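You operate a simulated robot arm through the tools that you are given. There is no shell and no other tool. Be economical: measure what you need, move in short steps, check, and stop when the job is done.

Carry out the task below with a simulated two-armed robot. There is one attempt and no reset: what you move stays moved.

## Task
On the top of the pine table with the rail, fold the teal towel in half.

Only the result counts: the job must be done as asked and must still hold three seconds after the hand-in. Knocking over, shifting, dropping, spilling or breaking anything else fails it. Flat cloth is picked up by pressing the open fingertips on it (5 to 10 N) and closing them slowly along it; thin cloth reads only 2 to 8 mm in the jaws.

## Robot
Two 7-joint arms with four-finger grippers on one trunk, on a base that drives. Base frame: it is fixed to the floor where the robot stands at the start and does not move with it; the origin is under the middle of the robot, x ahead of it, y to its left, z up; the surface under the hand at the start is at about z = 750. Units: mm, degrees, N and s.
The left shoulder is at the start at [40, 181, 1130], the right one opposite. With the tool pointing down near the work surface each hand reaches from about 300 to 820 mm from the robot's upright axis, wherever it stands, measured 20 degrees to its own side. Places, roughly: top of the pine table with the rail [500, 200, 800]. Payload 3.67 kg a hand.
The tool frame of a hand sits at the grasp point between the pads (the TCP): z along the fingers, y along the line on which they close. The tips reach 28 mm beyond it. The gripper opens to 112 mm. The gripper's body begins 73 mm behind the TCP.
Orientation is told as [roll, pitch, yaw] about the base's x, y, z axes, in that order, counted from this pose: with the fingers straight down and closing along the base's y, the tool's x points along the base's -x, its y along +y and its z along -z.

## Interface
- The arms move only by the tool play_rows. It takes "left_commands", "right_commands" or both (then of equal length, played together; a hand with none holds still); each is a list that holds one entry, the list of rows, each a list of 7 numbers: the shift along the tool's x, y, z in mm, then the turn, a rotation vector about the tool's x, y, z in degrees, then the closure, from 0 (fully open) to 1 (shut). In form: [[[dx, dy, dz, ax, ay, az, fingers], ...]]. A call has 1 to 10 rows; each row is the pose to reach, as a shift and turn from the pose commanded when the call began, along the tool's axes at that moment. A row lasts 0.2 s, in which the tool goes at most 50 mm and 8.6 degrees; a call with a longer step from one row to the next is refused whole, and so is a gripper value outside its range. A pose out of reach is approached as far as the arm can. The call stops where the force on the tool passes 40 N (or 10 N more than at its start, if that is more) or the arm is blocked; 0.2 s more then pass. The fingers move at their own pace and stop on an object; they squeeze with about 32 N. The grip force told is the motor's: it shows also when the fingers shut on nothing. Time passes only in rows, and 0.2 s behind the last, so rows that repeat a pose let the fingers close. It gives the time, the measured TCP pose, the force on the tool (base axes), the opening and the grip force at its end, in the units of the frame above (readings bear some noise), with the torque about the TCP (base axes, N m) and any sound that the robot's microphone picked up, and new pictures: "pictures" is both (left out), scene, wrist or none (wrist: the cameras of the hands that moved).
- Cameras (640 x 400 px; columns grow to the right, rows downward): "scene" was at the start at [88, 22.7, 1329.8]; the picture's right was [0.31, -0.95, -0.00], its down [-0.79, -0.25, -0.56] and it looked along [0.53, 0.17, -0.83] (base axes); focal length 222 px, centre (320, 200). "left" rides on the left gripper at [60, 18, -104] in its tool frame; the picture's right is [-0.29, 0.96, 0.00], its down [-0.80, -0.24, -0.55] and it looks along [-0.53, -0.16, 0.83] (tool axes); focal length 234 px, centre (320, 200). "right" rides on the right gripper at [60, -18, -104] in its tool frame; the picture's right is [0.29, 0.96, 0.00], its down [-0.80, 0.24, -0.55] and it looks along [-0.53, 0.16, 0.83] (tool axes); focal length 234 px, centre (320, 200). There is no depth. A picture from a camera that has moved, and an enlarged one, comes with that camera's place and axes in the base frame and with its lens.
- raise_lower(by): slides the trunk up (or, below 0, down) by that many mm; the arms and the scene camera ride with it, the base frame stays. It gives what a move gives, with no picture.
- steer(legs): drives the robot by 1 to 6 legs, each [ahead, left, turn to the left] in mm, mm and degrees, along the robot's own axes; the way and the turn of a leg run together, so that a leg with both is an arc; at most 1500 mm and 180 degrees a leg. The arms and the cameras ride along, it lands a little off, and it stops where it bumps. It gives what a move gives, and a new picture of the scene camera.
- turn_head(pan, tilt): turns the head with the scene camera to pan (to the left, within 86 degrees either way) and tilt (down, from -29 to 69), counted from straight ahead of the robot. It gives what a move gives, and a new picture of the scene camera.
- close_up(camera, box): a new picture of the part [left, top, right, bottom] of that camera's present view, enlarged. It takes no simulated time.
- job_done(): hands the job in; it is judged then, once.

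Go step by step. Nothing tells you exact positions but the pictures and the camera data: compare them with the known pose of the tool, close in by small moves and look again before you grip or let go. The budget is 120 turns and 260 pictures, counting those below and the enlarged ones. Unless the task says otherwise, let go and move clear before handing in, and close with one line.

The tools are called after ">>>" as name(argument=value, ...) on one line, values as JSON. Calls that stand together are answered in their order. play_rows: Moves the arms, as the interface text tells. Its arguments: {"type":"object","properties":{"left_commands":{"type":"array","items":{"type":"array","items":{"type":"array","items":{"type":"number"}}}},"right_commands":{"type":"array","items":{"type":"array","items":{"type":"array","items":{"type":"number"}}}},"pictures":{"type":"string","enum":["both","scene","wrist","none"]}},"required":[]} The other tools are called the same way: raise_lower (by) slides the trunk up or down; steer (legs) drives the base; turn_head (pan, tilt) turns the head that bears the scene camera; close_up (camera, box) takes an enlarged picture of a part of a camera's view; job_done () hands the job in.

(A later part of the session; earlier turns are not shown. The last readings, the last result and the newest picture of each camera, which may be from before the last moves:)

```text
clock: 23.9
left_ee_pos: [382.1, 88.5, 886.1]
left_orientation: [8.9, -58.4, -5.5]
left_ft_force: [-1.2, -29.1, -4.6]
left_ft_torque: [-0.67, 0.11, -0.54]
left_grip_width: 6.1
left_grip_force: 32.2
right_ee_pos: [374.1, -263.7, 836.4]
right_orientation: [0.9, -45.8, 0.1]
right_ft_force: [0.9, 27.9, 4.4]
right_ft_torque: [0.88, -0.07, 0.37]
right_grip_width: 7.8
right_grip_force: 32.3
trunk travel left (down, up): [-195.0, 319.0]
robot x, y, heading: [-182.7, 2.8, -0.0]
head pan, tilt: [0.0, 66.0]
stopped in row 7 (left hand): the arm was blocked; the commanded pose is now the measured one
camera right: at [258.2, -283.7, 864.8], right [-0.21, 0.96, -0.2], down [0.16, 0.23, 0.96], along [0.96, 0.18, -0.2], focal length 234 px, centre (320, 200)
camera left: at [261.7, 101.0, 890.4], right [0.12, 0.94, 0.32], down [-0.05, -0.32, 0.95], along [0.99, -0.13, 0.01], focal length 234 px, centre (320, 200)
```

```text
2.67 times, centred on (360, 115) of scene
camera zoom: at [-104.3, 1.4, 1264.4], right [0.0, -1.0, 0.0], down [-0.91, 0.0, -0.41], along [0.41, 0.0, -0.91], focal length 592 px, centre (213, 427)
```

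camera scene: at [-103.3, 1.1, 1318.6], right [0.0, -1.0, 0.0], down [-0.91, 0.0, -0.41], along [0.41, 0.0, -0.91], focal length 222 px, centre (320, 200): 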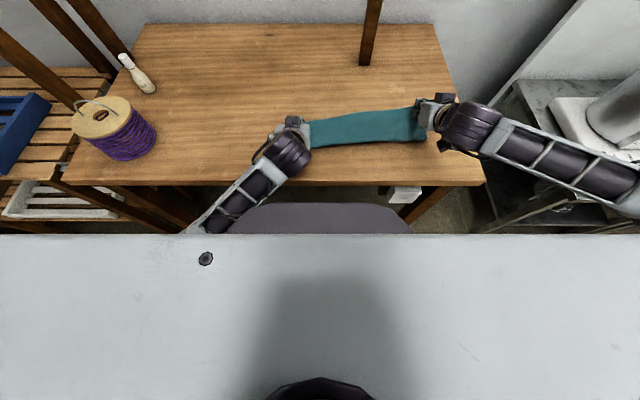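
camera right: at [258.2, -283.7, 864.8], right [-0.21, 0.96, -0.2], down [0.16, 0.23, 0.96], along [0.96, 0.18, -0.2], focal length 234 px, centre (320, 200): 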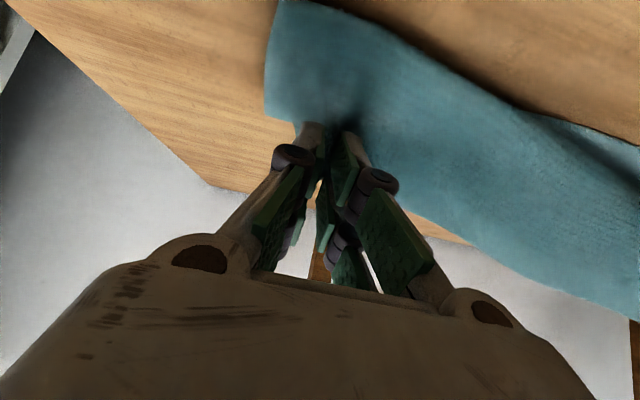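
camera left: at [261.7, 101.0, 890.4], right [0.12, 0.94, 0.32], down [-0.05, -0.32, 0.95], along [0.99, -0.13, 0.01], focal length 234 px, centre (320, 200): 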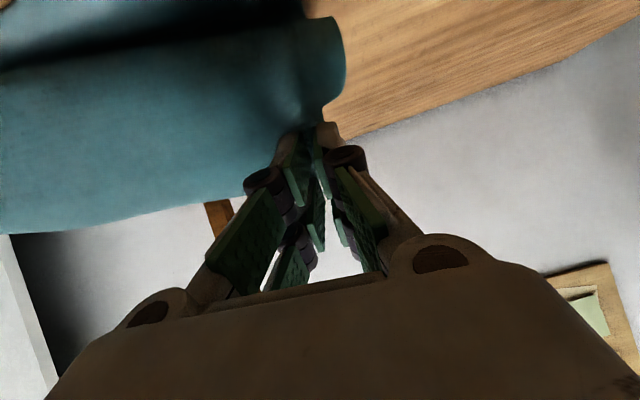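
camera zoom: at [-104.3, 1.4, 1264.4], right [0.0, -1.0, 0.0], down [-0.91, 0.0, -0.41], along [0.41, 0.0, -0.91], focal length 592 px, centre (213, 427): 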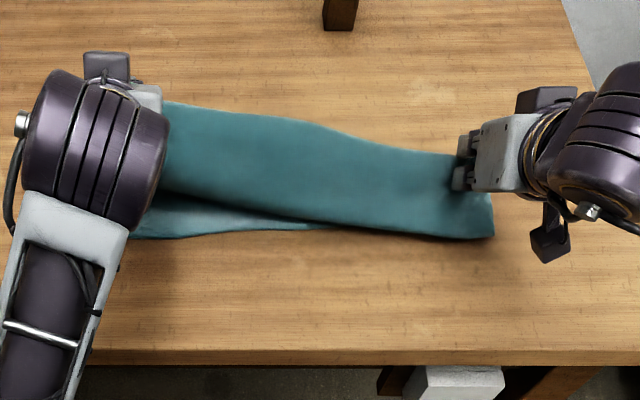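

The left arm ran into its own limits and twisted. I'll ease it back to a smaller tilt and level it with the right hand.

>>> play_rows(left_commands=[[[4, -5, 11, 1, 7, -0.7, 1], [8, -10, 22, 2, 14, -1.4, 1], [12, -15, 33, 3, 21, -2.1, 1], [16, -20, 43, 4.2, 28.4, -2.9, 1], [16, -20, 43, 4.2, 28.4, -2.9, 1]]], right_commands=[[[-4, -2, 4, 0, 4, 0, 1], [-8, -3, 8, 0, 8, 0, 1], [-11, -4, 11, 0, 12, 0, 1], [-11, -4, 11, 0, 16, 0, 1], [-11, -4, 11, 0, 16, 0, 1]]], pictures="scene")

>>> close_up(camera="scene", box=[240, 40, 480, 190])

```text
clock: 24.9
left_ee_pos: [416.2, 135.5, 824.1]
left_orientation: [10.5, -33.6, -1.4]
left_ft_force: [0.0, -1.0, 0.5]
left_ft_torque: [-0.06, 0.01, 0.02]
left_grip_width: 4.5
left_grip_force: 31.5
right_ee_pos: [392.5, -274.4, 832.2]
right_orientation: [0.1, -31.7, 0.1]
right_ft_force: [-0.2, 0.2, 0.6]
right_ft_torque: [0.02, 0.0, -0.02]
right_grip_width: 0.0
right_grip_force: 31.4
trunk travel left (down, up): [-195.0, 319.0]
robot x, y, heading: [-181.6, 2.2, 0.0]
head pan, tilt: [0.0, 66.0]
stopped in row 4 (left hand): the arm was blocked; the commanded pose is now the measured one
camera scene: at [-102.7, 1.2, 1263.8], right [0.0, -1.0, 0.0], down [-0.91, 0.0, -0.41], along [0.41, 0.0, -0.91], focal length 222 px, centre (320, 200)
```

scene: 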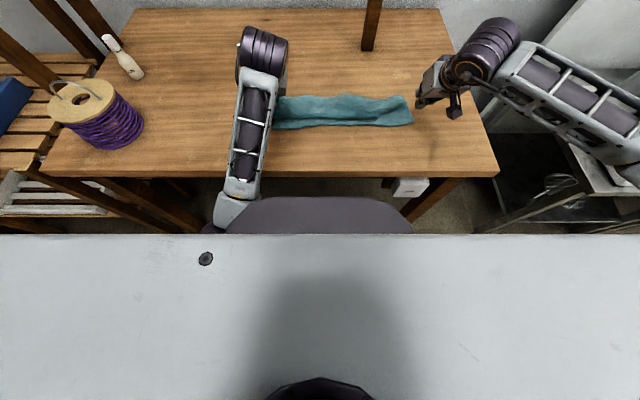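

```text
2.67 times, centred on (360, 115) of scene
camera zoom: at [-102.7, 1.2, 1263.8], right [0.0, -1.0, 0.0], down [-0.91, 0.0, -0.41], along [0.41, 0.0, -0.91], focal length 592 px, centre (213, 427)
```

zoom: 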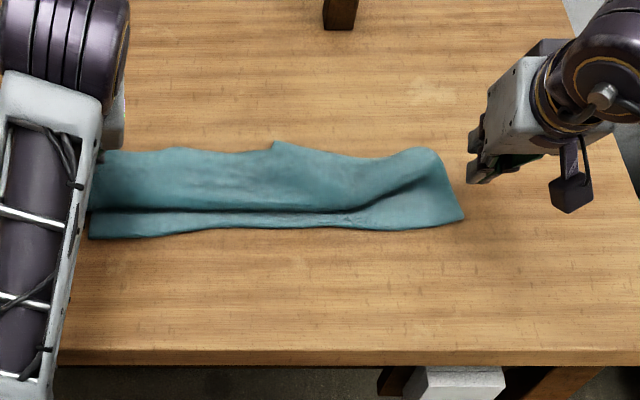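

The right corner slipped free, and the left hand pulled the towel about 35 mm to the left. I'll let go with the left hand, lift both hands clear, raise the trunk, and take a proper look.

>>> play_rows(left_commands=[[[0, 0, 0, 0, 0, 0, 0.6], [0, 0, 0, 0, 0, 0, 0.5], [0, 0, -30, 0, 0, 0, 0.5], [0, 0, -70, 0, 0, 0, 0.5]]], right_commands=[[[0, 0, 0, 0, 0, 0, 0.6], [0, 0, 0, 0, 0, 0, 0.5], [0, 0, -30, 0, 0, 0, 0.5], [0, 0, -70, 0, 0, 0, 0.5]]], pictures="none")

>>> raise_lower(by=100)

>>> close_up(camera="scene", box=[200, 0, 520, 200])

```text
clock: 25.9
left_ee_pos: [376.6, 141.4, 877.5]
left_orientation: [13.3, -33.2, -2.1]
left_ft_force: [0.2, 0.6, 0.3]
left_ft_torque: [-0.01, 0.0, 0.01]
left_grip_width: 55.9
left_grip_force: 0.1
right_ee_pos: [352.3, -276.6, 893.8]
right_orientation: [0.1, -31.9, 0.0]
right_ft_force: [0.3, 0.2, 0.8]
right_ft_torque: [0.04, -0.01, -0.02]
right_grip_width: 56.1
right_grip_force: 0.2
trunk travel left (down, up): [-195.0, 319.0]
robot x, y, heading: [-183.7, 1.1, 0.2]
head pan, tilt: [0.0, 66.0]
```

```text
clock: 27.2
left_ee_pos: [376.4, 122.8, 981.2]
left_orientation: [10.4, -33.4, -1.4]
left_ft_force: [0.4, 0.3, 0.7]
left_ft_torque: [0.0, 0.0, -0.02]
left_grip_width: 55.9
left_grip_force: 0.0
right_ee_pos: [352.6, -275.2, 991.9]
right_orientation: [0.0, -31.9, 0.0]
right_ft_force: [-0.2, -0.7, 0.0]
right_ft_torque: [-0.01, -0.01, 0.0]
right_grip_width: 56.0
right_grip_force: 0.0
trunk travel left (down, up): [-295.0, 219.0]
robot x, y, heading: [-180.8, 0.2, 0.2]
head pan, tilt: [0.0, 66.0]
```

```text
2.00 times, centred on (360, 100) of scene
camera zoom: at [-102.7, 1.6, 1363.3], right [0.0, -1.0, 0.0], down [-0.91, 0.0, -0.41], along [0.41, 0.0, -0.91], focal length 444 px, centre (240, 400)
```

zoom: 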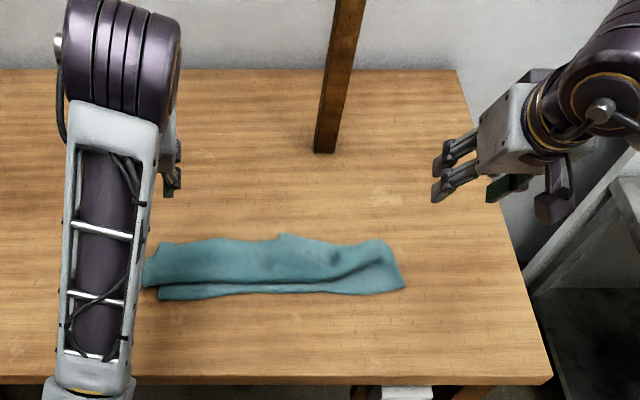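

I'll bring both hands back to pointing straight down, beside the towel, so that I can see how it lies.

>>> play_rows(left_commands=[[[-14, 20, 14, 1.9, 6.7, 0.3, 0.5], [-29, 40, 29, 3.8, 13.4, 0.6, 0.5], [-43, 60, 43, 5.7, 20, 0.9, 0.5], [-58, 80, 58, 7.6, 26.7, 1.2, 0.5], [-72, 100, 72, 9.6, 33.4, 1.6, 0.5], [-72, 100, 72, 9.6, 33.4, 1.6, 0.5]]], right_commands=[[[-14, -16, 14, 0, 6.4, 0, 0.5], [-29, -32, 28, 0, 12.8, 0, 0.5], [-44, -48, 42, 0, 19.2, 0, 0.5], [-59, -64, 56, 0, 25.6, 0, 0.5], [-74, -80, 70, 0, 32, 0, 0.5], [-74, -80, 70, 0, 32, 0, 0.5]]])

>>> close_up(camera="scene", box=[220, 40, 460, 190])

```text
clock: 27.8
left_ee_pos: [420.1, 241.2, 963.4]
left_orientation: [14.6, -20.3, 1.4]
left_ft_force: [-0.5, 0.1, -0.5]
left_ft_torque: [-0.06, 0.01, 0.03]
left_grip_width: 55.9
left_grip_force: 0.2
left hand out of reach, approached as far as the arm can: row 2, 3
right_ee_pos: [393.8, -305.9, 983.3]
right_orientation: [0.1, -19.0, 0.1]
right_ft_force: [0.3, 0.5, 0.3]
right_ft_torque: [-0.04, -0.02, -0.02]
right_grip_width: 56.0
right_grip_force: 0.1
trunk travel left (down, up): [-295.0, 219.0]
robot x, y, heading: [-179.8, 2.9, 0.3]
head pan, tilt: [0.0, 66.0]
stopped in row 3 (left hand): the arm was blocked; the commanded pose is now the measured one
camera scene: at [-101.4, 2.2, 1362.9], right [0.0, -1.0, 0.0], down [-0.91, 0.0, -0.41], along [0.41, 0.0, -0.91], focal length 222 px, centre (320, 200)
camera right: at [304.6, -323.9, 1062.0], right [-0.27, 0.96, -0.09], down [0.57, 0.24, 0.78], along [0.77, 0.16, -0.61], focal length 234 px, centre (320, 200)
camera left: at [328.3, 228.4, 1041.2], right [0.16, 0.93, 0.33], down [0.59, -0.36, 0.72], along [0.79, 0.07, -0.61], focal length 234 px, centre (320, 200)
```

scene: 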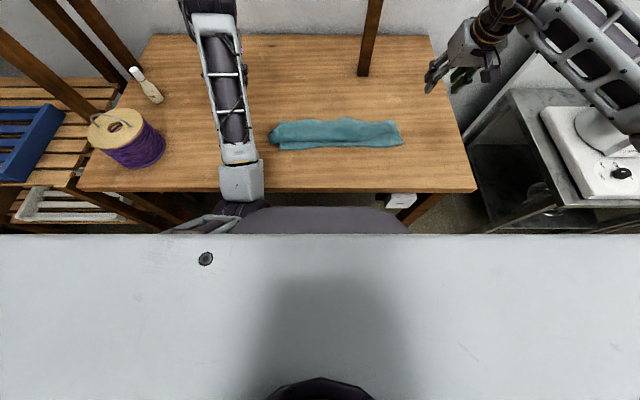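
right: 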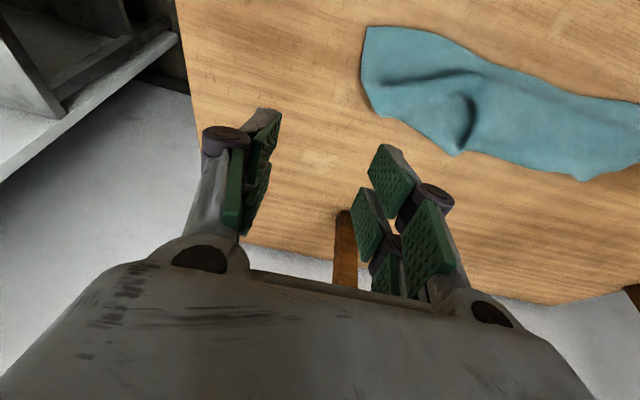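
left: 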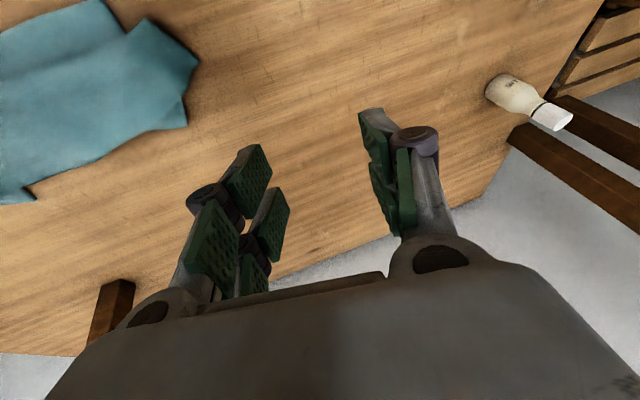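

```text
2.67 times, centred on (340, 115) of scene
camera zoom: at [-101.4, 2.2, 1362.9], right [0.0, -1.0, 0.0], down [-0.91, 0.0, -0.41], along [0.41, 0.0, -0.91], focal length 592 px, centre (267, 427)
```

zoom: 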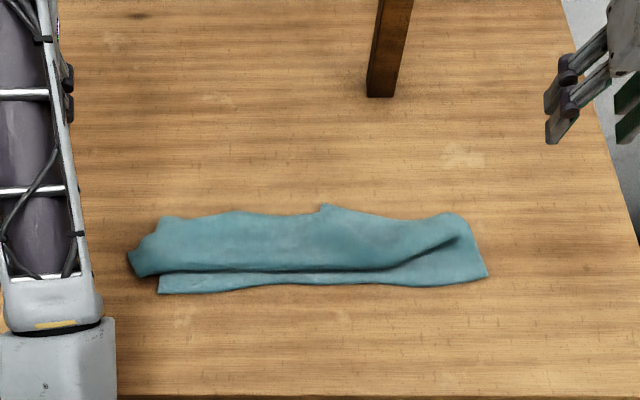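

The left arm's elbow has tucked in awkwardly. I'll stretch that hand forward and outward to free it.

>>> play_rows(left_commands=[[[-20, 8, 7, 2, 3, 0, 0.5], [-40, 16, 14, 4, 6, 0, 0.5], [-60, 24, 21, 6, 10, 0, 0.5], [-80, 32, 28, 9, 14, 0, 0.5], [-100, 40, 35, 12, 17, 0, 0.5], [-120, 45, 42, 14, 20, 0, 0.5], [-120, 45, 42, 14, 20, 0, 0.5]]], right_commands=[[[-15, -10, 5, 0, 6, 0, 0.5], [-30, -20, 10, 0, 12, 0, 0.5], [-45, -30, 15, 0, 19, 0, 0.5], [-60, -40, 20, 0, 19, 0, 0.5], [-75, -50, 25, 0, 19, 0, 0.5], [-75, -50, 25, 0, 19, 0, 0.5], [-75, -50, 25, 0, 19, 0, 0.5]]], pictures="both")

```text
clock: 29.4
left_ee_pos: [541.3, 295.7, 979.5]
left_orientation: [0.0, -0.6, 3.9]
left_ft_force: [-0.5, 0.1, -0.1]
left_ft_torque: [0.03, -0.01, 0.03]
left_grip_width: 56.1
left_grip_force: 0.2
right_ee_pos: [472.7, -357.7, 983.4]
right_orientation: [0.1, 0.1, 0.1]
right_ft_force: [0.5, -0.2, -0.3]
right_ft_torque: [0.01, -0.01, 0.01]
right_grip_width: 56.0
right_grip_force: 0.0
trunk travel left (down, up): [-295.0, 219.0]
robot x, y, heading: [-182.2, -0.7, 0.2]
head pan, tilt: [0.0, 66.0]
camera scene: at [-103.4, 0.7, 1363.0], right [0.0, -1.0, 0.0], down [-0.91, 0.0, -0.41], along [0.41, 0.0, -0.91], focal length 222 px, centre (320, 200)
camera right: at [412.6, -376.1, 1087.0], right [-0.29, 0.96, 0.0], down [0.8, 0.24, 0.55], along [0.53, 0.16, -0.83], focal length 234 px, centre (320, 200)
camera left: at [478.6, 308.5, 1082.6], right [0.22, 0.98, 0.0], down [0.81, -0.18, 0.56], along [0.55, -0.12, -0.83], focal length 234 px, centre (320, 200)
```

scene: 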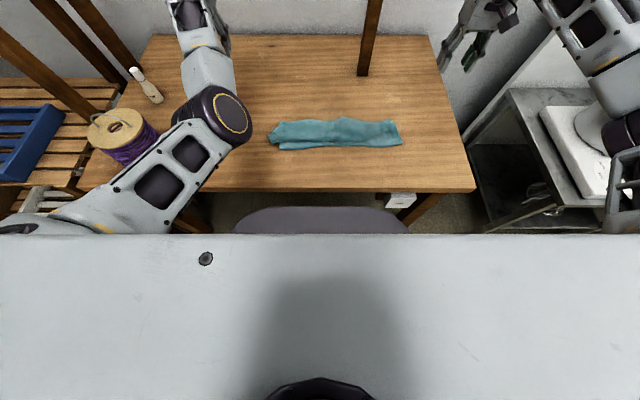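
right: 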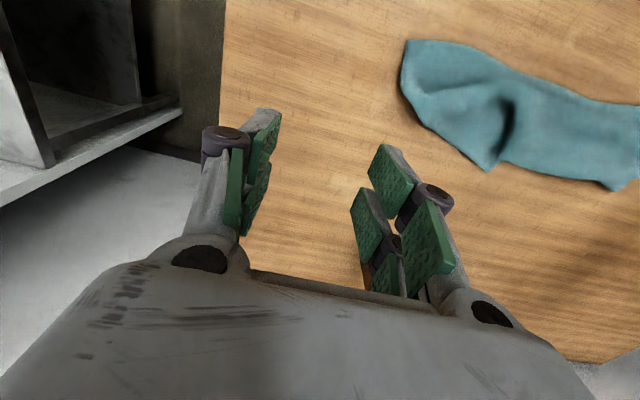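
left: 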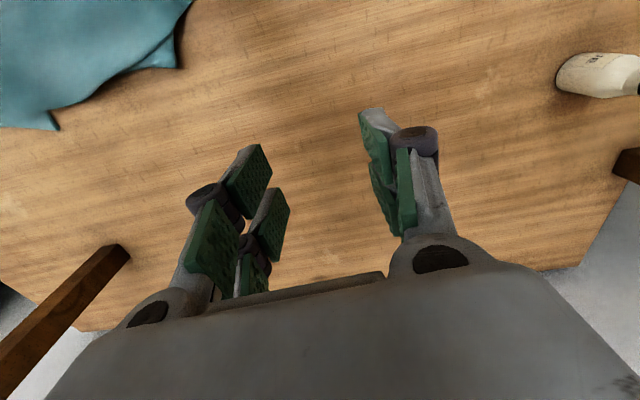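

>>> close_up(camera="right", box=[380, 20, 640, 200])

>>> close_up(camera="scene", box=[250, 100, 420, 165])

>>> close_up(camera="left", box=[0, 0, 220, 140])

```text
2.22 times, centred on (510, 110) of right
camera zoom: at [412.6, -376.1, 1087.0], right [-0.29, 0.96, 0.0], down [0.8, 0.24, 0.55], along [0.53, 0.16, -0.83], focal length 520 px, centre (-102, 400)
```

zoom: 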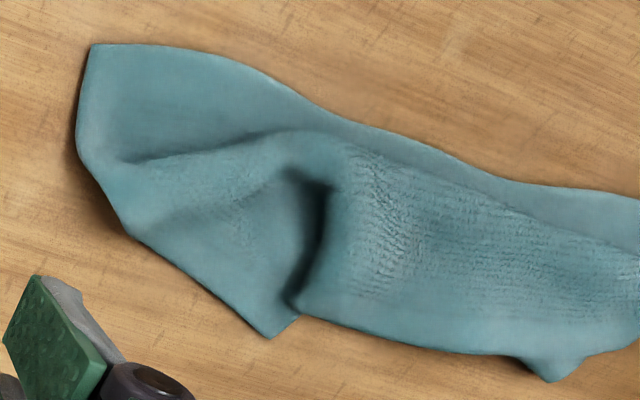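

```text
3.76 times, centred on (335, 132) of scene
camera zoom: at [-103.4, 0.7, 1363.0], right [0.0, -1.0, 0.0], down [-0.91, 0.0, -0.41], along [0.41, 0.0, -0.91], focal length 836 px, centre (264, 454)
```

zoom: 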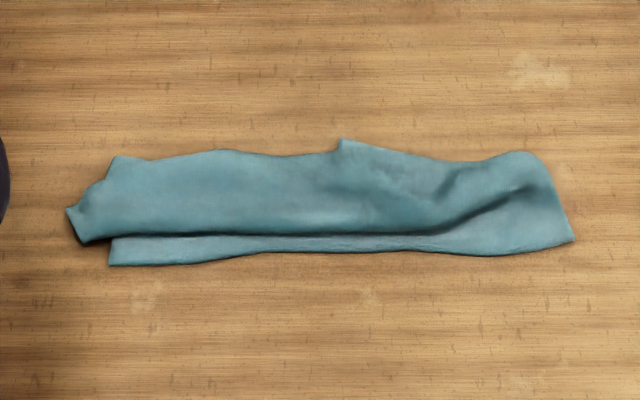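

```text
2.86 times, centred on (110, 70) of left
camera zoom: at [478.6, 308.5, 1082.6], right [0.22, 0.98, 0.0], down [0.81, -0.18, 0.56], along [0.55, -0.12, -0.83], focal length 669 px, centre (920, 571)
```

zoom: 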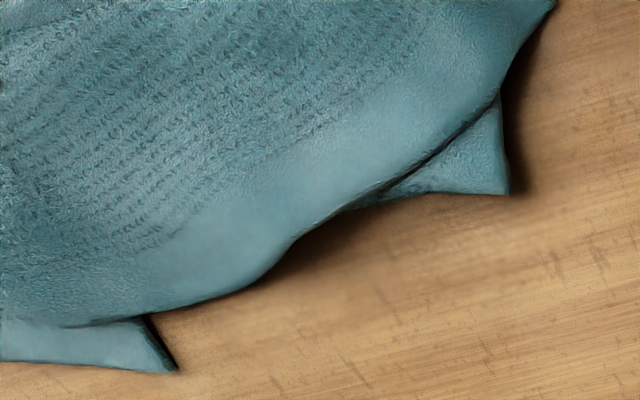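

The towel is now a Z-shape, with the loose flap's edge lying toward the far side. New plan: unfold it by pulling that edge forward, then pinch the towel along its midline, lift it so both halves hang together, and lay it down folded. First I'll drive back to the start position.

>>> play_rows(left_commands=[[[30, 0, 0, 0, 0, 0, 0.5], [60, 0, 0, 0, 0, 0, 0.5]]], pictures="none")

>>> steer(legs=[[150, 0, 0]])

```text
clock: 30.0
left_ee_pos: [494.5, 301.6, 972.8]
left_orientation: [0.0, -0.7, 4.3]
left_ft_force: [-0.2, -0.6, 0.2]
left_ft_torque: [0.0, 0.03, -0.04]
left_grip_width: 56.0
left_grip_force: 0.1
left hand out of reach, approached as far as the arm can: row 2
right_ee_pos: [472.7, -356.6, 983.2]
right_orientation: [0.1, 0.0, 0.1]
right_ft_force: [0.7, 0.0, -0.3]
right_ft_torque: [0.01, 0.01, -0.02]
right_grip_width: 56.1
right_grip_force: 0.0
trunk travel left (down, up): [-295.0, 219.0]
robot x, y, heading: [-181.7, 3.3, -0.1]
head pan, tilt: [0.0, 66.0]
```

```text
clock: 31.4
left_ee_pos: [644.0, 299.2, 972.3]
left_orientation: [0.3, -0.7, 3.9]
left_ft_force: [0.3, 0.3, -0.8]
left_ft_torque: [0.0, 0.04, 0.0]
left_grip_width: 56.1
left_grip_force: 0.0
right_ee_pos: [619.7, -358.9, 982.9]
right_orientation: [0.1, 0.1, 0.0]
right_ft_force: [-0.1, 0.4, 0.1]
right_ft_torque: [-0.02, 0.03, 0.02]
right_grip_width: 55.9
right_grip_force: 0.0
trunk travel left (down, up): [-295.0, 219.0]
robot x, y, heading: [-34.1, -1.0, 0.0]
head pan, tilt: [0.0, 66.0]
camera scene: at [45.7, 1.5, 1363.0], right [0.0, -1.0, 0.0], down [-0.91, 0.0, -0.41], along [0.41, 0.0, -0.91], focal length 222 px, centre (320, 200)
```

scene: 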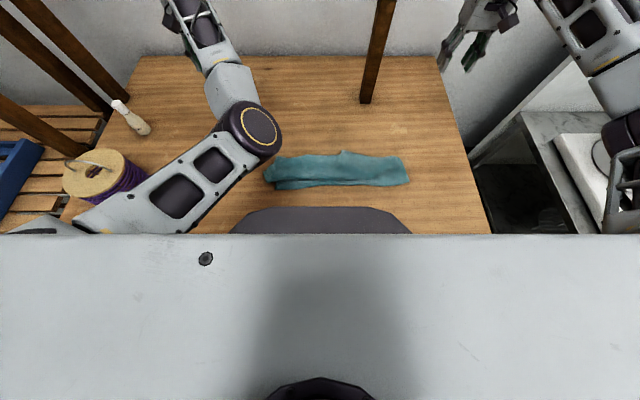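

I want a straight look down at the towel, so I'll bring the right hand's camera over it.

>>> play_rows(right_commands=[[[40, 15, 0, 0, 0, 0, 0.5], [80, 45, 0, 0, 0, 0, 0.5], [120, 80, 0, 0, 0, 0, 0.5], [160, 115, 0, 0, 0, 0, 0.5], [200, 150, 0, 0, 0, 0, 0.5], [240, 180, 0, 0, 0, 0, 0.5], [250, 220, 0, 0, 0, 0, 0.5], [250, 260, 0, 0, 0, 0, 0.5], [250, 260, 0, 0, 0, 0, 0.5]]], pictures="wrist")

>>> close_up(camera="right", box=[0, 0, 640, 300])

```text
refused: row 3 steps farther than a row can; nothing moved
```

```text
1.00 times, centred on (320, 150) of right (not enlarged: the box is as wide or as high as the picture)
camera zoom: at [560.7, -376.5, 1087.0], right [-0.29, 0.96, 0.0], down [0.8, 0.24, 0.55], along [0.53, 0.16, -0.83], focal length 234 px, centre (320, 250)
```

zoom: 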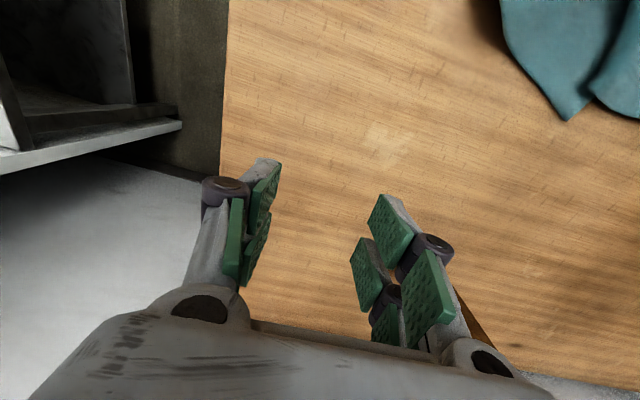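

>>> play_rows(right_commands=[[[30, 25, 0, 0, 0, 0, 0.5], [60, 50, 0, 0, 0, 0, 0.5], [90, 75, 0, 0, 0, 0, 0.5], [120, 100, 0, 0, 0, 0, 0.5], [150, 125, 0, 0, 0, 0, 0.5], [180, 150, 0, 0, 0, 0, 0.5], [210, 180, 0, 0, 0, 0, 0.5], [230, 210, 0, 0, 0, 0, 0.5], [230, 210, 0, 0, 0, 0, 0.5]]], pictures="wrist")

>>> close_up(camera="right", box=[120, 0, 600, 240])

```text
clock: 33.4
left_ee_pos: [641.9, 298.7, 971.4]
left_orientation: [0.2, -0.6, 3.9]
left_ft_force: [0.1, -0.5, 0.3]
left_ft_torque: [0.03, 0.01, 0.02]
left_grip_width: 56.1
left_grip_force: 0.0
right_ee_pos: [391.8, -149.7, 982.5]
right_orientation: [0.1, 0.0, 0.0]
right_ft_force: [0.0, 0.1, -0.1]
right_ft_torque: [0.02, 0.01, -0.01]
right_grip_width: 55.9
right_grip_force: 0.0
trunk travel left (down, up): [-295.0, 219.0]
robot x, y, heading: [-35.2, 1.7, -0.0]
head pan, tilt: [0.0, 66.0]
camera right: at [331.4, -167.4, 1086.3], right [-0.29, 0.96, 0.0], down [0.8, 0.24, 0.55], along [0.53, 0.16, -0.83], focal length 234 px, centre (320, 200)
```

right: 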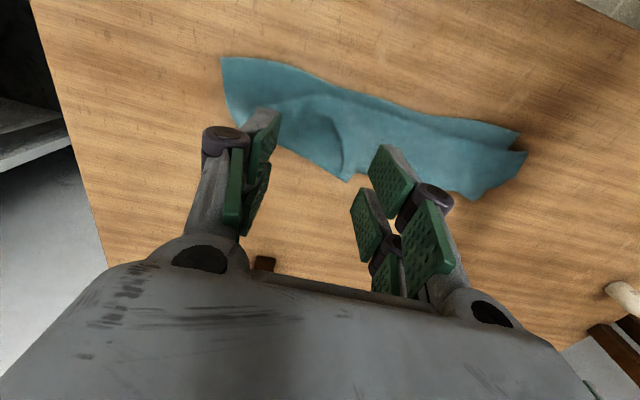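

```text
1.33 times, centred on (360, 120) of right
camera zoom: at [331.4, -167.4, 1086.3], right [-0.29, 0.96, 0.0], down [0.8, 0.24, 0.55], along [0.53, 0.16, -0.83], focal length 312 px, centre (267, 307)
```

zoom: 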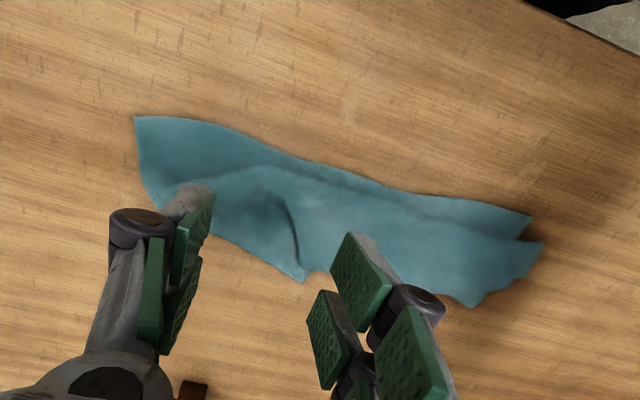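

The towel's near corners, at roughly (359,139) and (386,-283), are clean single layers. I'll pick it up by those so the whole towel hangs and unfolds, then lay it flat.

>>> play_rows(left_commands=[[[32, -19, 12, 0, 0, 0.5, 0.5], [64, -38, 24, 0, 0, 1, 0.5], [96, -57, 36, 0, 0, 1.5, 0.5], [128, -77, 48, 0, 0, 2, 0.5], [160, -97, 60, 0, 0, 2.5, 0.5], [192, -117, 72, 0, 0, 3, 0.5], [224, -136, 84, 0, 0, 3.5, 0.5], [256, -155, 96, 0, 0, 3.9, 0.5], [288, -175, 108, 0, 0, 3.9, 0.5], [288, -175, 108, 0, 0, 3.9, 0.5]]], right_commands=[[[0, -20, 10, 0, 0, 0, 0.55], [0, -40, 20, 0, 0, 0, 0.55], [0, -60, 30, 0, 0, 0, 0.55], [0, -80, 50, 0, 0, 0, 0.55], [0, -98, 70, 0, 0, 0, 0.55], [0, -98, 90, 0, 0, 0, 0.55], [0, -98, 110, 0, 0, 0, 0.55], [0, -98, 121, 0, 0, 0, 0.55], [0, -98, 121, 0, 0, 0, 0.55], [0, -98, 121, 0, 0, 0, 0.55]]])

```text
clock: 34.8
left_ee_pos: [551.1, 286.3, 841.0]
left_orientation: [8.1, -3.8, 5.7]
left_ft_force: [-0.3, 0.0, -0.1]
left_ft_torque: [-0.04, 0.03, -0.01]
left_grip_width: 56.1
left_grip_force: 0.1
left hand out of reach, approached as far as the arm can: row 1, 2, 3, 4, 5, 6
right_ee_pos: [390.6, -244.7, 905.8]
right_orientation: [0.1, -0.1, -0.1]
right_ft_force: [-0.1, 0.5, 0.4]
right_ft_torque: [0.02, 0.0, -0.01]
right_grip_width: 50.4
right_grip_force: 0.1
trunk travel left (down, up): [-295.0, 219.0]
robot x, y, heading: [-29.0, 0.3, 0.3]
head pan, tilt: [0.0, 66.0]
stopped in row 6 (left hand): the arm was blocked; the commanded pose is now the measured one
camera scene: at [45.0, 2.1, 1363.1], right [0.0, -1.0, 0.0], down [-0.91, 0.0, -0.41], along [0.41, 0.0, -0.91], focal length 222 px, centre (320, 200)
camera right: at [330.7, -263.6, 1009.3], right [-0.29, 0.96, 0.0], down [0.8, 0.24, 0.56], along [0.53, 0.16, -0.83], focal length 234 px, centre (320, 200)
camera left: at [484.7, 282.6, 941.9], right [0.18, 0.97, 0.15], down [0.79, -0.24, 0.57], along [0.59, 0.02, -0.81], focal length 234 px, centre (320, 200)
```

scene: 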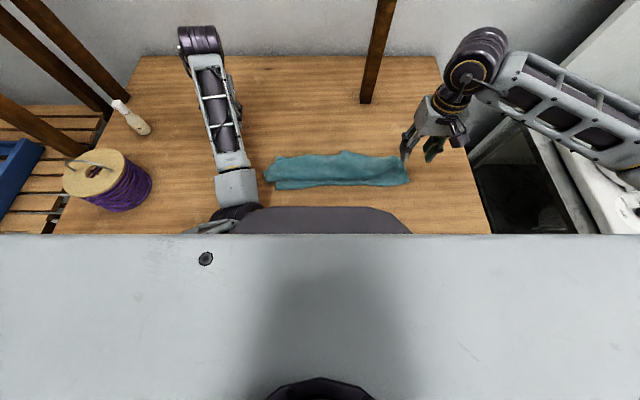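
right: 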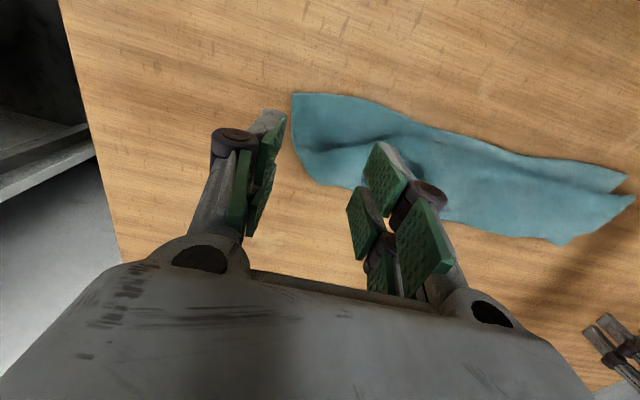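
left: 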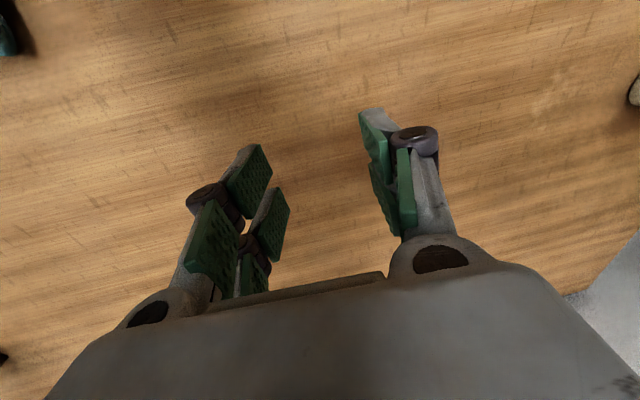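

The left arm's elbow is tucked against the torso when the hand retracts. I'll extend the left hand forward, swing it to the middle, and then retract it, as at the start, so the elbow goes outward. The right hand stays out of the way.

>>> play_rows(left_commands=[[[-22, 0, -32, 2, 1, 1.4, 0.5], [-45, 0, -65, 4, 2, 2.8, 0.5], [-67, 0, -98, 6, 3, 4.2, 0.5], [-90, 0, -130, 8, 3.8, 5.7, 0.5], [-90, -40, -130, 8, 3.8, 5.7, 0.5], [-90, -80, -130, 8, 3.8, 5.7, 0.5], [-90, -120, -130, 8, 3.8, 5.7, 0.5], [-90, -160, -130, 8, 3.8, 5.7, 0.5], [-90, -200, -130, 8, 3.8, 5.7, 0.5], [-90, -240, -130, 8, 3.8, 5.7, 0.5]]], pictures="scene")

```text
clock: 37.0
left_ee_pos: [665.8, 46.5, 943.7]
left_orientation: [0.4, 0.2, 1.2]
left_ft_force: [-0.1, 0.3, -0.2]
left_ft_torque: [0.06, 0.04, -0.01]
left_grip_width: 56.0
left_grip_force: 0.1
left hand out of reach, approached as far as the arm can: row 2, 3, 4, 5, 6, 7, 8, 9
right_ee_pos: [390.4, -245.5, 906.2]
right_orientation: [0.1, 0.0, 0.0]
right_ft_force: [0.1, 0.2, -0.3]
right_ft_torque: [0.01, -0.02, -0.01]
right_grip_width: 50.3
right_grip_force: 0.1
trunk travel left (down, up): [-295.0, 219.0]
robot x, y, heading: [-36.7, -1.3, 0.1]
head pan, tilt: [0.0, 66.0]
camera scene: at [45.4, 0.6, 1363.0], right [0.0, -1.0, 0.0], down [-0.91, 0.0, -0.41], along [0.41, 0.0, -0.91], focal length 222 px, centre (320, 200)
```

scene: 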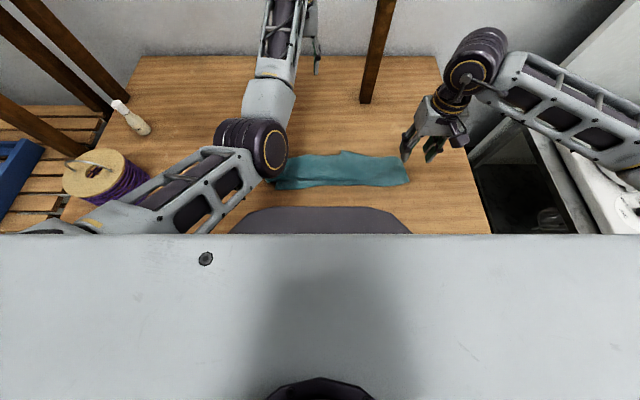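

>>> play_rows(left_commands=[[[20, -25, 0, 0, 0, 0, 0.5], [45, -50, 0, 0, 0, 0, 0.5], [75, -70, 0, 0, 0, 0, 0.5], [110, -80, 0, 0, 0, 0, 0.5], [145, -80, 0, 0, 0, 0, 0.5], [180, -80, 0, 0, 0, 0, 0.5], [180, -80, 0, 0, 0, 0, 0.5]]], pictures="scene")

```text
clock: 38.8
left_ee_pos: [592.3, -15.2, 865.7]
left_orientation: [3.6, -1.4, 4.2]
left_ft_force: [0.4, -0.2, 0.4]
left_ft_torque: [0.02, -0.02, 0.01]
left_grip_width: 55.9
left_grip_force: 0.1
left hand out of reach, approached as far as the arm can: row 1, 2, 3, 4, 5, 6, 7
right_ee_pos: [390.7, -247.1, 904.8]
right_orientation: [0.1, -0.1, -0.1]
right_ft_force: [0.4, 0.0, 0.2]
right_ft_torque: [-0.01, 0.02, 0.03]
right_grip_width: 50.5
right_grip_force: 0.0
trunk travel left (down, up): [-295.0, 219.0]
robot x, y, heading: [-34.5, 2.8, -0.0]
head pan, tilt: [0.0, 66.0]
stopped in row 7 (left hand): the arm was blocked; the commanded pose is now the measured one
camera scene: at [45.6, 1.8, 1363.0], right [0.0, -1.0, 0.0], down [-0.91, 0.0, -0.41], along [0.41, 0.0, -0.91], focal length 222 px, centre (320, 200)
```

scene: 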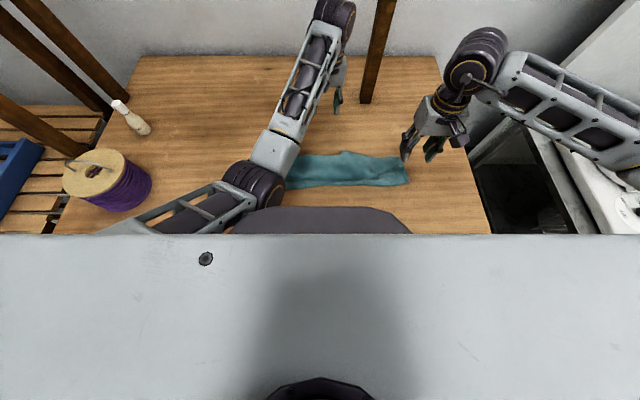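

The actual hand yaw sits off by +4°, which suggests the wrist is at its limit while the elbow is tucked in. I'll extend, then turn the hand clockwise so the forearm and elbow swing outward.

>>> play_rows(left_commands=[[[-16, 25, -25, 1, 0, 1, 0.5], [-32, 50, -50, 2, 0, 2, 0.5], [-50, 75, -75, 3, 0, 4, 0.5], [-50, 75, -75, 3, 0, 12, 0.5], [-50, 75, -75, 3, 0, 20, 0.5], [-50, 75, -75, 3, 0, 28, 0.5], [-50, 75, -75, 3, 0, 36, 0.5], [-50, 75, -75, 3, 0, 44, 0.5], [-50, 75, -75, 3, 0, 52, 0.5], [-50, 75, -75, 3, 0, 60, 0.5]]], pictures="scene")

```text
clock: 41.0
left_ee_pos: [659.3, 64.9, 930.0]
left_orientation: [1.1, 1.5, -55.0]
left_ft_force: [-0.4, -0.8, -0.1]
left_ft_torque: [-0.01, -0.01, -0.03]
left_grip_width: 56.1
left_grip_force: 0.1
left hand out of reach, approached as far as the arm can: row 1, 2, 3, 4, 5, 6, 7, 8, 9, 10
right_ee_pos: [391.7, -247.5, 906.4]
right_orientation: [0.1, 0.0, -0.1]
right_ft_force: [-0.3, 0.2, -0.5]
right_ft_torque: [-0.01, 0.0, 0.01]
right_grip_width: 50.8
right_grip_force: 0.0
trunk travel left (down, up): [-295.0, 219.0]
robot x, y, heading: [-29.5, 5.0, 0.1]
head pan, tilt: [0.0, 66.0]
camera scene: at [45.5, 1.5, 1363.0], right [0.0, -1.0, 0.0], down [-0.91, 0.0, -0.41], along [0.41, 0.0, -0.91], focal length 222 px, centre (320, 200)
```

scene: 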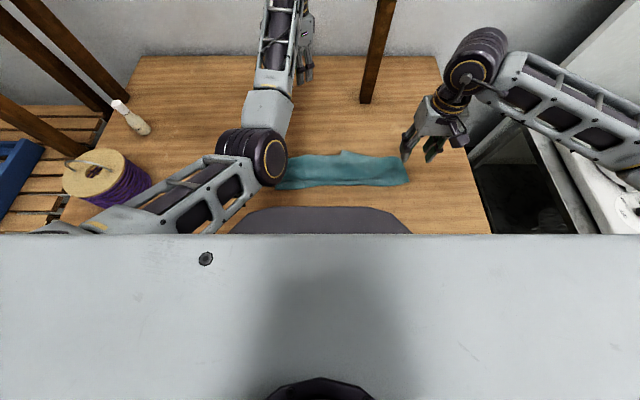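

>>> play_rows(left_commands=[[[0, 0, 0, 6.8, -2.4, 0, 0.5], [0, 0, 0, 13.5, -4.8, 0, 0.5], [0, 0, 0, 20.3, -7.1, 0, 0.5], [0, 0, 0, 27, -9.5, 0, 0.5], [0, 0, 0, 33.8, -11.9, 0, 0.5], [0, 0, 0, 40.6, -14.3, 0, 0.5], [0, 0, 0, 40.6, -14.3, 0, 0.5]]], pictures="scene")

```text
clock: 42.6
left_ee_pos: [655.0, 47.9, 932.2]
left_orientation: [-41.0, -12.4, -51.1]
left_ft_force: [0.0, -0.8, -0.1]
left_ft_torque: [0.02, -0.01, 0.01]
left_grip_width: 56.0
left_grip_force: 0.1
left hand out of reach, approached as far as the arm can: row 1, 2, 3, 4
right_ee_pos: [389.8, -246.9, 904.5]
right_orientation: [0.2, -0.1, -0.1]
right_ft_force: [0.9, 0.3, 0.3]
right_ft_torque: [0.04, -0.01, 0.01]
right_grip_width: 50.6
right_grip_force: 0.0
trunk travel left (down, up): [-295.0, 219.0]
robot x, y, heading: [-34.6, -1.3, 0.1]
head pan, tilt: [0.0, 66.0]
camera scene: at [44.9, 0.3, 1363.1], right [0.0, -1.0, 0.0], down [-0.91, 0.0, -0.41], along [0.41, 0.0, -0.91], focal length 222 px, centre (320, 200)
```

scene: 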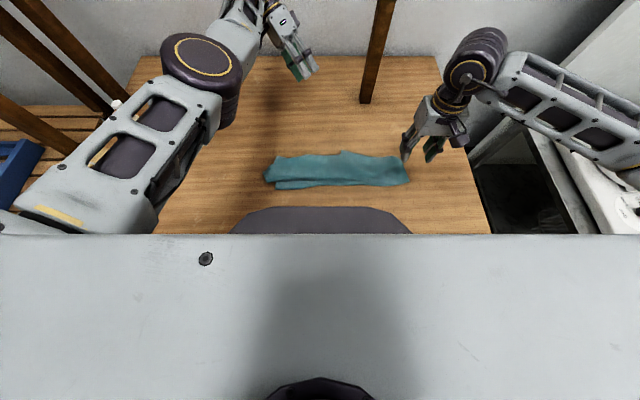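

The elbow has swung outward. Next I'll retract the hand in this attitude and then straighten it.

>>> play_rows(left_commands=[[[25, -19, 9, 0, 0, 0, 0.5], [50, -38, 18, 0, 0, 0, 0.5], [76, -57, 27, 0, 0, 0, 0.5], [102, -77, 37, 0, 0, 0, 0.5], [102, -77, 37, 0, 0, 0, 0.5]]], pictures="none")

>>> play_rows(left_commands=[[[0, 0, 0, -4.8, -0.8, -5.9, 0.5], [0, 0, 0, -9.7, -1.6, -11.8, 0.5], [0, 0, 0, -14.5, -2.4, -17.7, 0.5], [0, 0, 0, -19.3, -3.2, -23.6, 0.5], [0, 0, 0, -24.2, -3.9, -29.5, 0.5], [0, 0, 0, -29, -4.7, -35.4, 0.5], [0, 0, 0, -33.8, -5.5, -41.3, 0.5], [0, 0, 0, -38.7, -6.3, -47.2, 0.5], [0, 0, 0, -43.5, -7.1, -53.1, 0.5], [0, 0, 0, -43.5, -7.1, -53.1, 0.5]]], pictures="scene")

```text
clock: 43.8
left_ee_pos: [655.9, 49.1, 931.0]
left_orientation: [-40.9, -12.4, -51.1]
left_ft_force: [0.1, -0.8, 0.5]
left_ft_torque: [0.02, -0.03, -0.01]
left_grip_width: 55.8
left_grip_force: 0.1
left hand out of reach, approached as far as the arm can: row 1, 2, 3, 4, 5
right_ee_pos: [391.3, -246.3, 905.3]
right_orientation: [0.1, 0.1, -0.1]
right_ft_force: [-0.1, -0.8, -0.6]
right_ft_torque: [0.0, -0.03, -0.02]
right_grip_width: 50.3
right_grip_force: 0.0
trunk travel left (down, up): [-295.0, 219.0]
robot x, y, heading: [-35.5, 5.7, 0.2]
head pan, tilt: [0.0, 66.0]
```

```text
clock: 46.0
left_ee_pos: [664.1, 64.3, 929.8]
left_orientation: [0.6, -0.5, 1.2]
left_ft_force: [0.5, -0.3, -0.6]
left_ft_torque: [0.03, -0.01, -0.01]
left_grip_width: 55.8
left_grip_force: 0.1
left hand out of reach, approached as far as the arm can: row 2, 3, 4, 5
right_ee_pos: [391.4, -246.0, 905.0]
right_orientation: [0.1, 0.1, 0.0]
right_ft_force: [-0.3, 0.5, 0.3]
right_ft_torque: [0.05, -0.01, -0.04]
right_grip_width: 50.4
right_grip_force: 0.1
trunk travel left (down, up): [-295.0, 219.0]
robot x, y, heading: [-34.6, 1.2, 0.2]
head pan, tilt: [0.0, 66.0]
camera scene: at [45.5, 1.6, 1363.0], right [0.0, -1.0, 0.0], down [-0.91, 0.0, -0.41], along [0.41, 0.0, -0.91], focal length 222 px, centre (320, 200)
```

scene: 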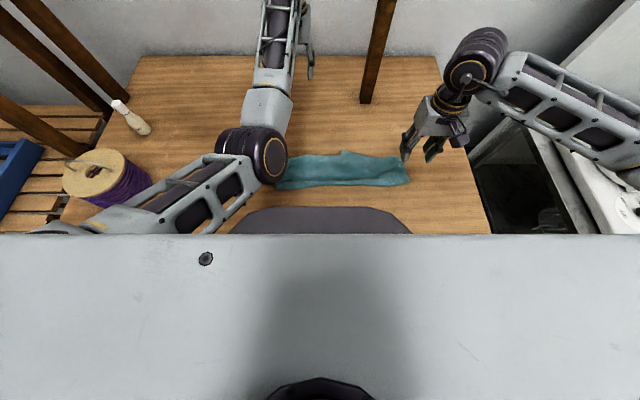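

The hand went back to the same posture. I'll try rolling it with no yaw, then retract.

>>> play_rows(left_commands=[[[0, 0, 0, 7, 0, 0, 0.5], [0, 0, 0, 14, 0, 0, 0.5], [0, 0, 0, 21, 0, 0, 0.5], [0, 0, 0, 28, 0, 0, 0.5], [0, 0, 0, 35, 0, 0, 0.5], [0, 0, 0, 42, 0, 0, 0.5], [0, 0, 0, 48, 0, 0, 0.5], [0, 0, 0, 48, 0, 0, 0.5]]], pictures="scene")

```text
clock: 47.8
left_ee_pos: [658.9, 54.9, 926.4]
left_orientation: [-48.0, 0.0, 0.4]
left_ft_force: [0.1, 0.1, 0.2]
left_ft_torque: [-0.01, 0.01, 0.0]
left_grip_width: 56.1
left_grip_force: 0.1
right_ee_pos: [390.2, -245.5, 905.6]
right_orientation: [0.2, -0.2, -0.1]
right_ft_force: [-0.5, 0.2, 0.7]
right_ft_torque: [-0.02, 0.0, 0.01]
right_grip_width: 50.5
right_grip_force: 0.1
trunk travel left (down, up): [-295.0, 219.0]
robot x, y, heading: [-31.5, 2.7, -0.2]
head pan, tilt: [0.0, 66.0]
camera scene: at [45.4, 1.3, 1363.0], right [0.0, -1.0, 0.0], down [-0.91, 0.0, -0.41], along [0.41, 0.0, -0.91], focal length 222 px, centre (320, 200)
```

scene: 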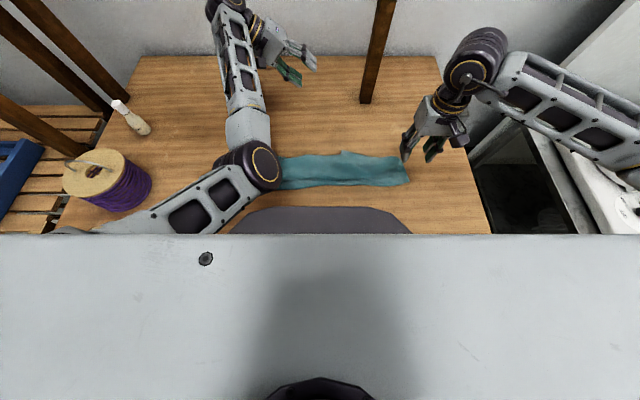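

>>> play_rows(left_commands=[[[0, 0, 0, 0, 5.4, 4.9, 0.5], [0, 0, 0, 0, 10.8, 9.7, 0.5], [0, 0, 0, 0, 16.2, 14.6, 0.5], [0, 0, 0, 0, 21.6, 19.4, 0.5], [0, 0, 0, 0, 27, 24.3, 0.5], [0, 0, 0, 0, 32.4, 29.2, 0.5], [0, 0, 0, 0, 37.9, 34.1, 0.5], [0, 0, 0, 0, 37.9, 34.1, 0.5]]], pictures="scene")

```text
clock: 49.8
left_ee_pos: [632.6, 53.5, 971.1]
left_orientation: [-56.2, -10.2, -46.7]
left_ft_force: [0.1, 0.1, -0.2]
left_ft_torque: [0.0, -0.03, -0.02]
left_grip_width: 56.0
left_grip_force: 0.1
left hand out of reach, approached as far as the arm can: row 5, 6, 7, 8
right_ee_pos: [390.7, -246.6, 905.6]
right_orientation: [0.1, -0.1, -0.2]
right_ft_force: [0.0, 0.0, -1.0]
right_ft_torque: [0.01, -0.03, -0.01]
right_grip_width: 50.5
right_grip_force: 0.1
trunk travel left (down, up): [-295.0, 219.0]
robot x, y, heading: [-37.1, -1.8, -0.1]
head pan, tilt: [0.0, 66.0]
stopped in row 8 (left hand): the arm was blocked; the commanded pose is now the measured one
camera scene: at [45.6, 0.8, 1363.0], right [0.0, -1.0, 0.0], down [-0.91, 0.0, -0.41], along [0.41, 0.0, -0.91], focal length 222 px, centre (320, 200)
```

scene: 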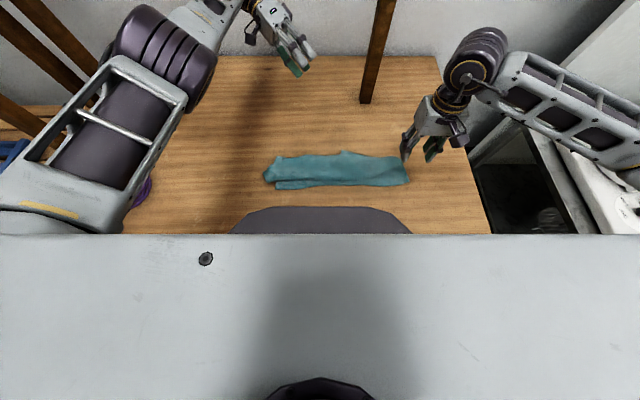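

The elbow is well out and up now. I'll retract from here.

>>> play_rows(left_commands=[[[13.5, -10.2, 10.7, 0, 0, 0, 0.5], [27, -20.4, 21.4, 0, 0, 0, 0.5], [40.5, -30.6, 32, 0, 0, 0, 0.5], [54, -40.8, 43, 0, 0, 0, 0.5], [67.5, -50.8, 53.5, 0, 0, 0, 0.5], [67.5, -50.8, 53.5, 0, 0, 0, 0.5]]], pictures="scene")

```text
clock: 51.2
left_ee_pos: [631.1, 50.7, 967.2]
left_orientation: [-56.2, -10.0, -46.9]
left_ft_force: [0.2, 0.1, 0.8]
left_ft_torque: [-0.01, 0.03, 0.01]
left_grip_width: 56.1
left_grip_force: 0.1
left hand out of reach, approached as far as the arm can: row 1, 2, 3, 4, 5, 6
right_ee_pos: [390.4, -246.3, 905.4]
right_orientation: [0.1, -0.1, -0.1]
right_ft_force: [-0.4, 0.4, -0.9]
right_ft_torque: [-0.02, 0.01, 0.0]
right_grip_width: 50.2
right_grip_force: 0.0
trunk travel left (down, up): [-295.0, 219.0]
robot x, y, heading: [-33.7, 0.6, 0.3]
head pan, tilt: [0.0, 66.0]
camera scene: at [45.5, 1.4, 1363.0], right [0.0, -1.0, 0.0], down [-0.91, 0.0, -0.41], along [0.41, 0.0, -0.91], focal length 222 px, centre (320, 200)
```

scene: 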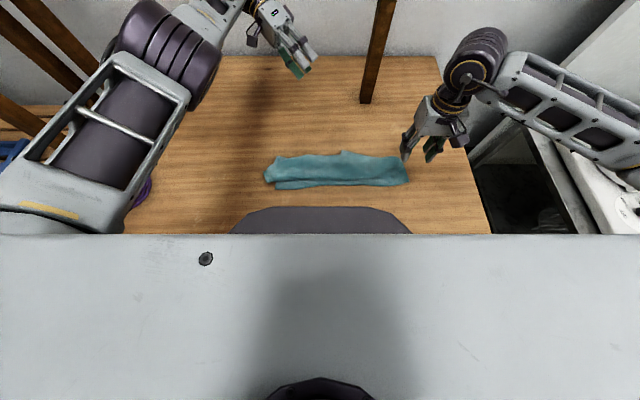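

>>> play_rows(left_commands=[[[10, -8, 8, -7, 1.5, 0, 0.5], [20, -15, 16, -14, 3, 0, 0.5], [30, -23, 24, -21, 4.5, 0, 0.5], [40, -30, 32, -28, 6, 0, 0.5], [54, -40, 43, -28, 6, 0, 0.5], [54, -40, 43, -28, 6, 0, 0.5]]], pictures="scene")

```text
clock: 52.8
left_ee_pos: [565.3, 76.6, 939.4]
left_orientation: [-30.5, -1.4, -45.5]
left_ft_force: [0.2, -0.9, 0.9]
left_ft_torque: [0.06, -0.04, -0.02]
left_grip_width: 56.1
left_grip_force: 0.1
left hand out of reach, approached as far as the arm can: row 1, 2
right_ee_pos: [389.6, -246.8, 905.8]
right_orientation: [0.1, -0.2, -0.1]
right_ft_force: [-0.6, -0.7, -0.6]
right_ft_torque: [0.0, 0.01, 0.01]
right_grip_width: 50.2
right_grip_force: 0.1
trunk travel left (down, up): [-295.0, 219.0]
robot x, y, heading: [-37.7, -1.4, -0.2]
head pan, tilt: [0.0, 66.0]
stopped in row 6 (left hand): the arm was blocked; the commanded pose is now the measured one
camera scene: at [43.9, 1.0, 1363.1], right [0.0, -1.0, 0.0], down [-0.91, 0.0, -0.41], along [0.41, 0.0, -0.91], focal length 222 px, centre (320, 200)
```

scene: 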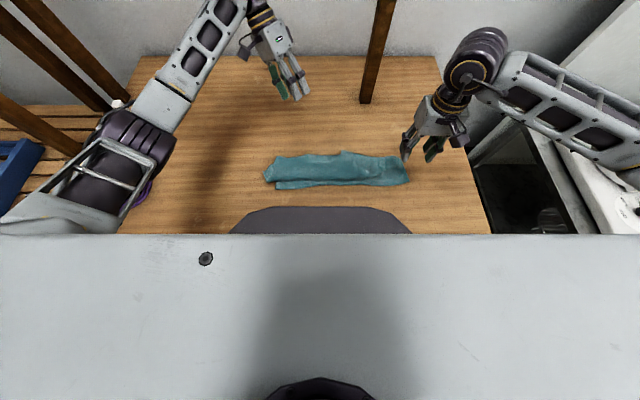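

That worked: the elbow is out and the hand has come back. I'll straighten it while retracting further.

>>> play_rows(left_commands=[[[10, -8, 7, 0, 0, 0, 0.5], [20, -16, 14, -3.7, -1.4, -5.6, 0.5], [31, -24, 22, -7.4, -2.7, -11.2, 0.5], [42, -32, 29, -11, -4, -16.8, 0.5], [42, -32, 29, -14.7, -5.4, -22.4, 0.5], [42, -32, 29, -18.4, -6.7, -28, 0.5], [42, -32, 29, -22, -8.1, -33.6, 0.5], [42, -32, 29, -25.7, -9.4, -39.2, 0.5], [42, -32, 29, -29.4, -10.8, -44.8, 0.5], [42, -32, 29, -29.4, -10.8, -44.8, 0.5]]], pictures="scene")

```text
clock: 55.0
left_ee_pos: [507.9, 76.6, 930.2]
left_orientation: [-0.1, -0.1, 0.0]
left_ft_force: [-0.1, 0.0, -0.8]
left_ft_torque: [0.0, -0.01, -0.02]
left_grip_width: 56.0
left_grip_force: 0.1
right_ee_pos: [389.5, -247.1, 904.6]
right_orientation: [0.1, -0.1, -0.2]
right_ft_force: [0.0, -0.3, -0.5]
right_ft_torque: [-0.01, 0.02, 0.0]
right_grip_width: 50.5
right_grip_force: 0.0
trunk travel left (down, up): [-295.0, 219.0]
robot x, y, heading: [-33.4, -0.0, 0.0]
head pan, tilt: [0.0, 66.0]
camera scene: at [45.6, 1.4, 1363.0], right [0.0, -1.0, 0.0], down [-0.91, 0.0, -0.41], along [0.41, 0.0, -0.91], focal length 222 px, centre (320, 200)
```

scene: 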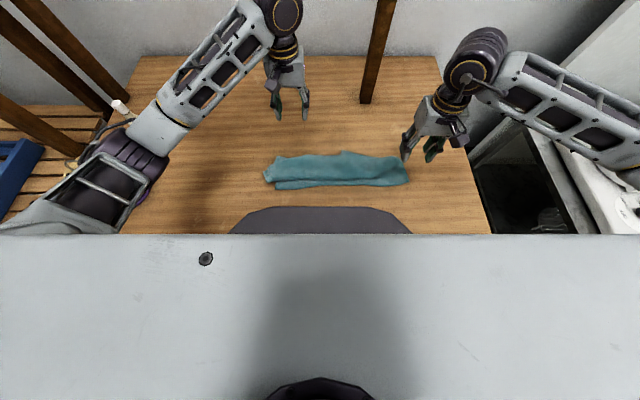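

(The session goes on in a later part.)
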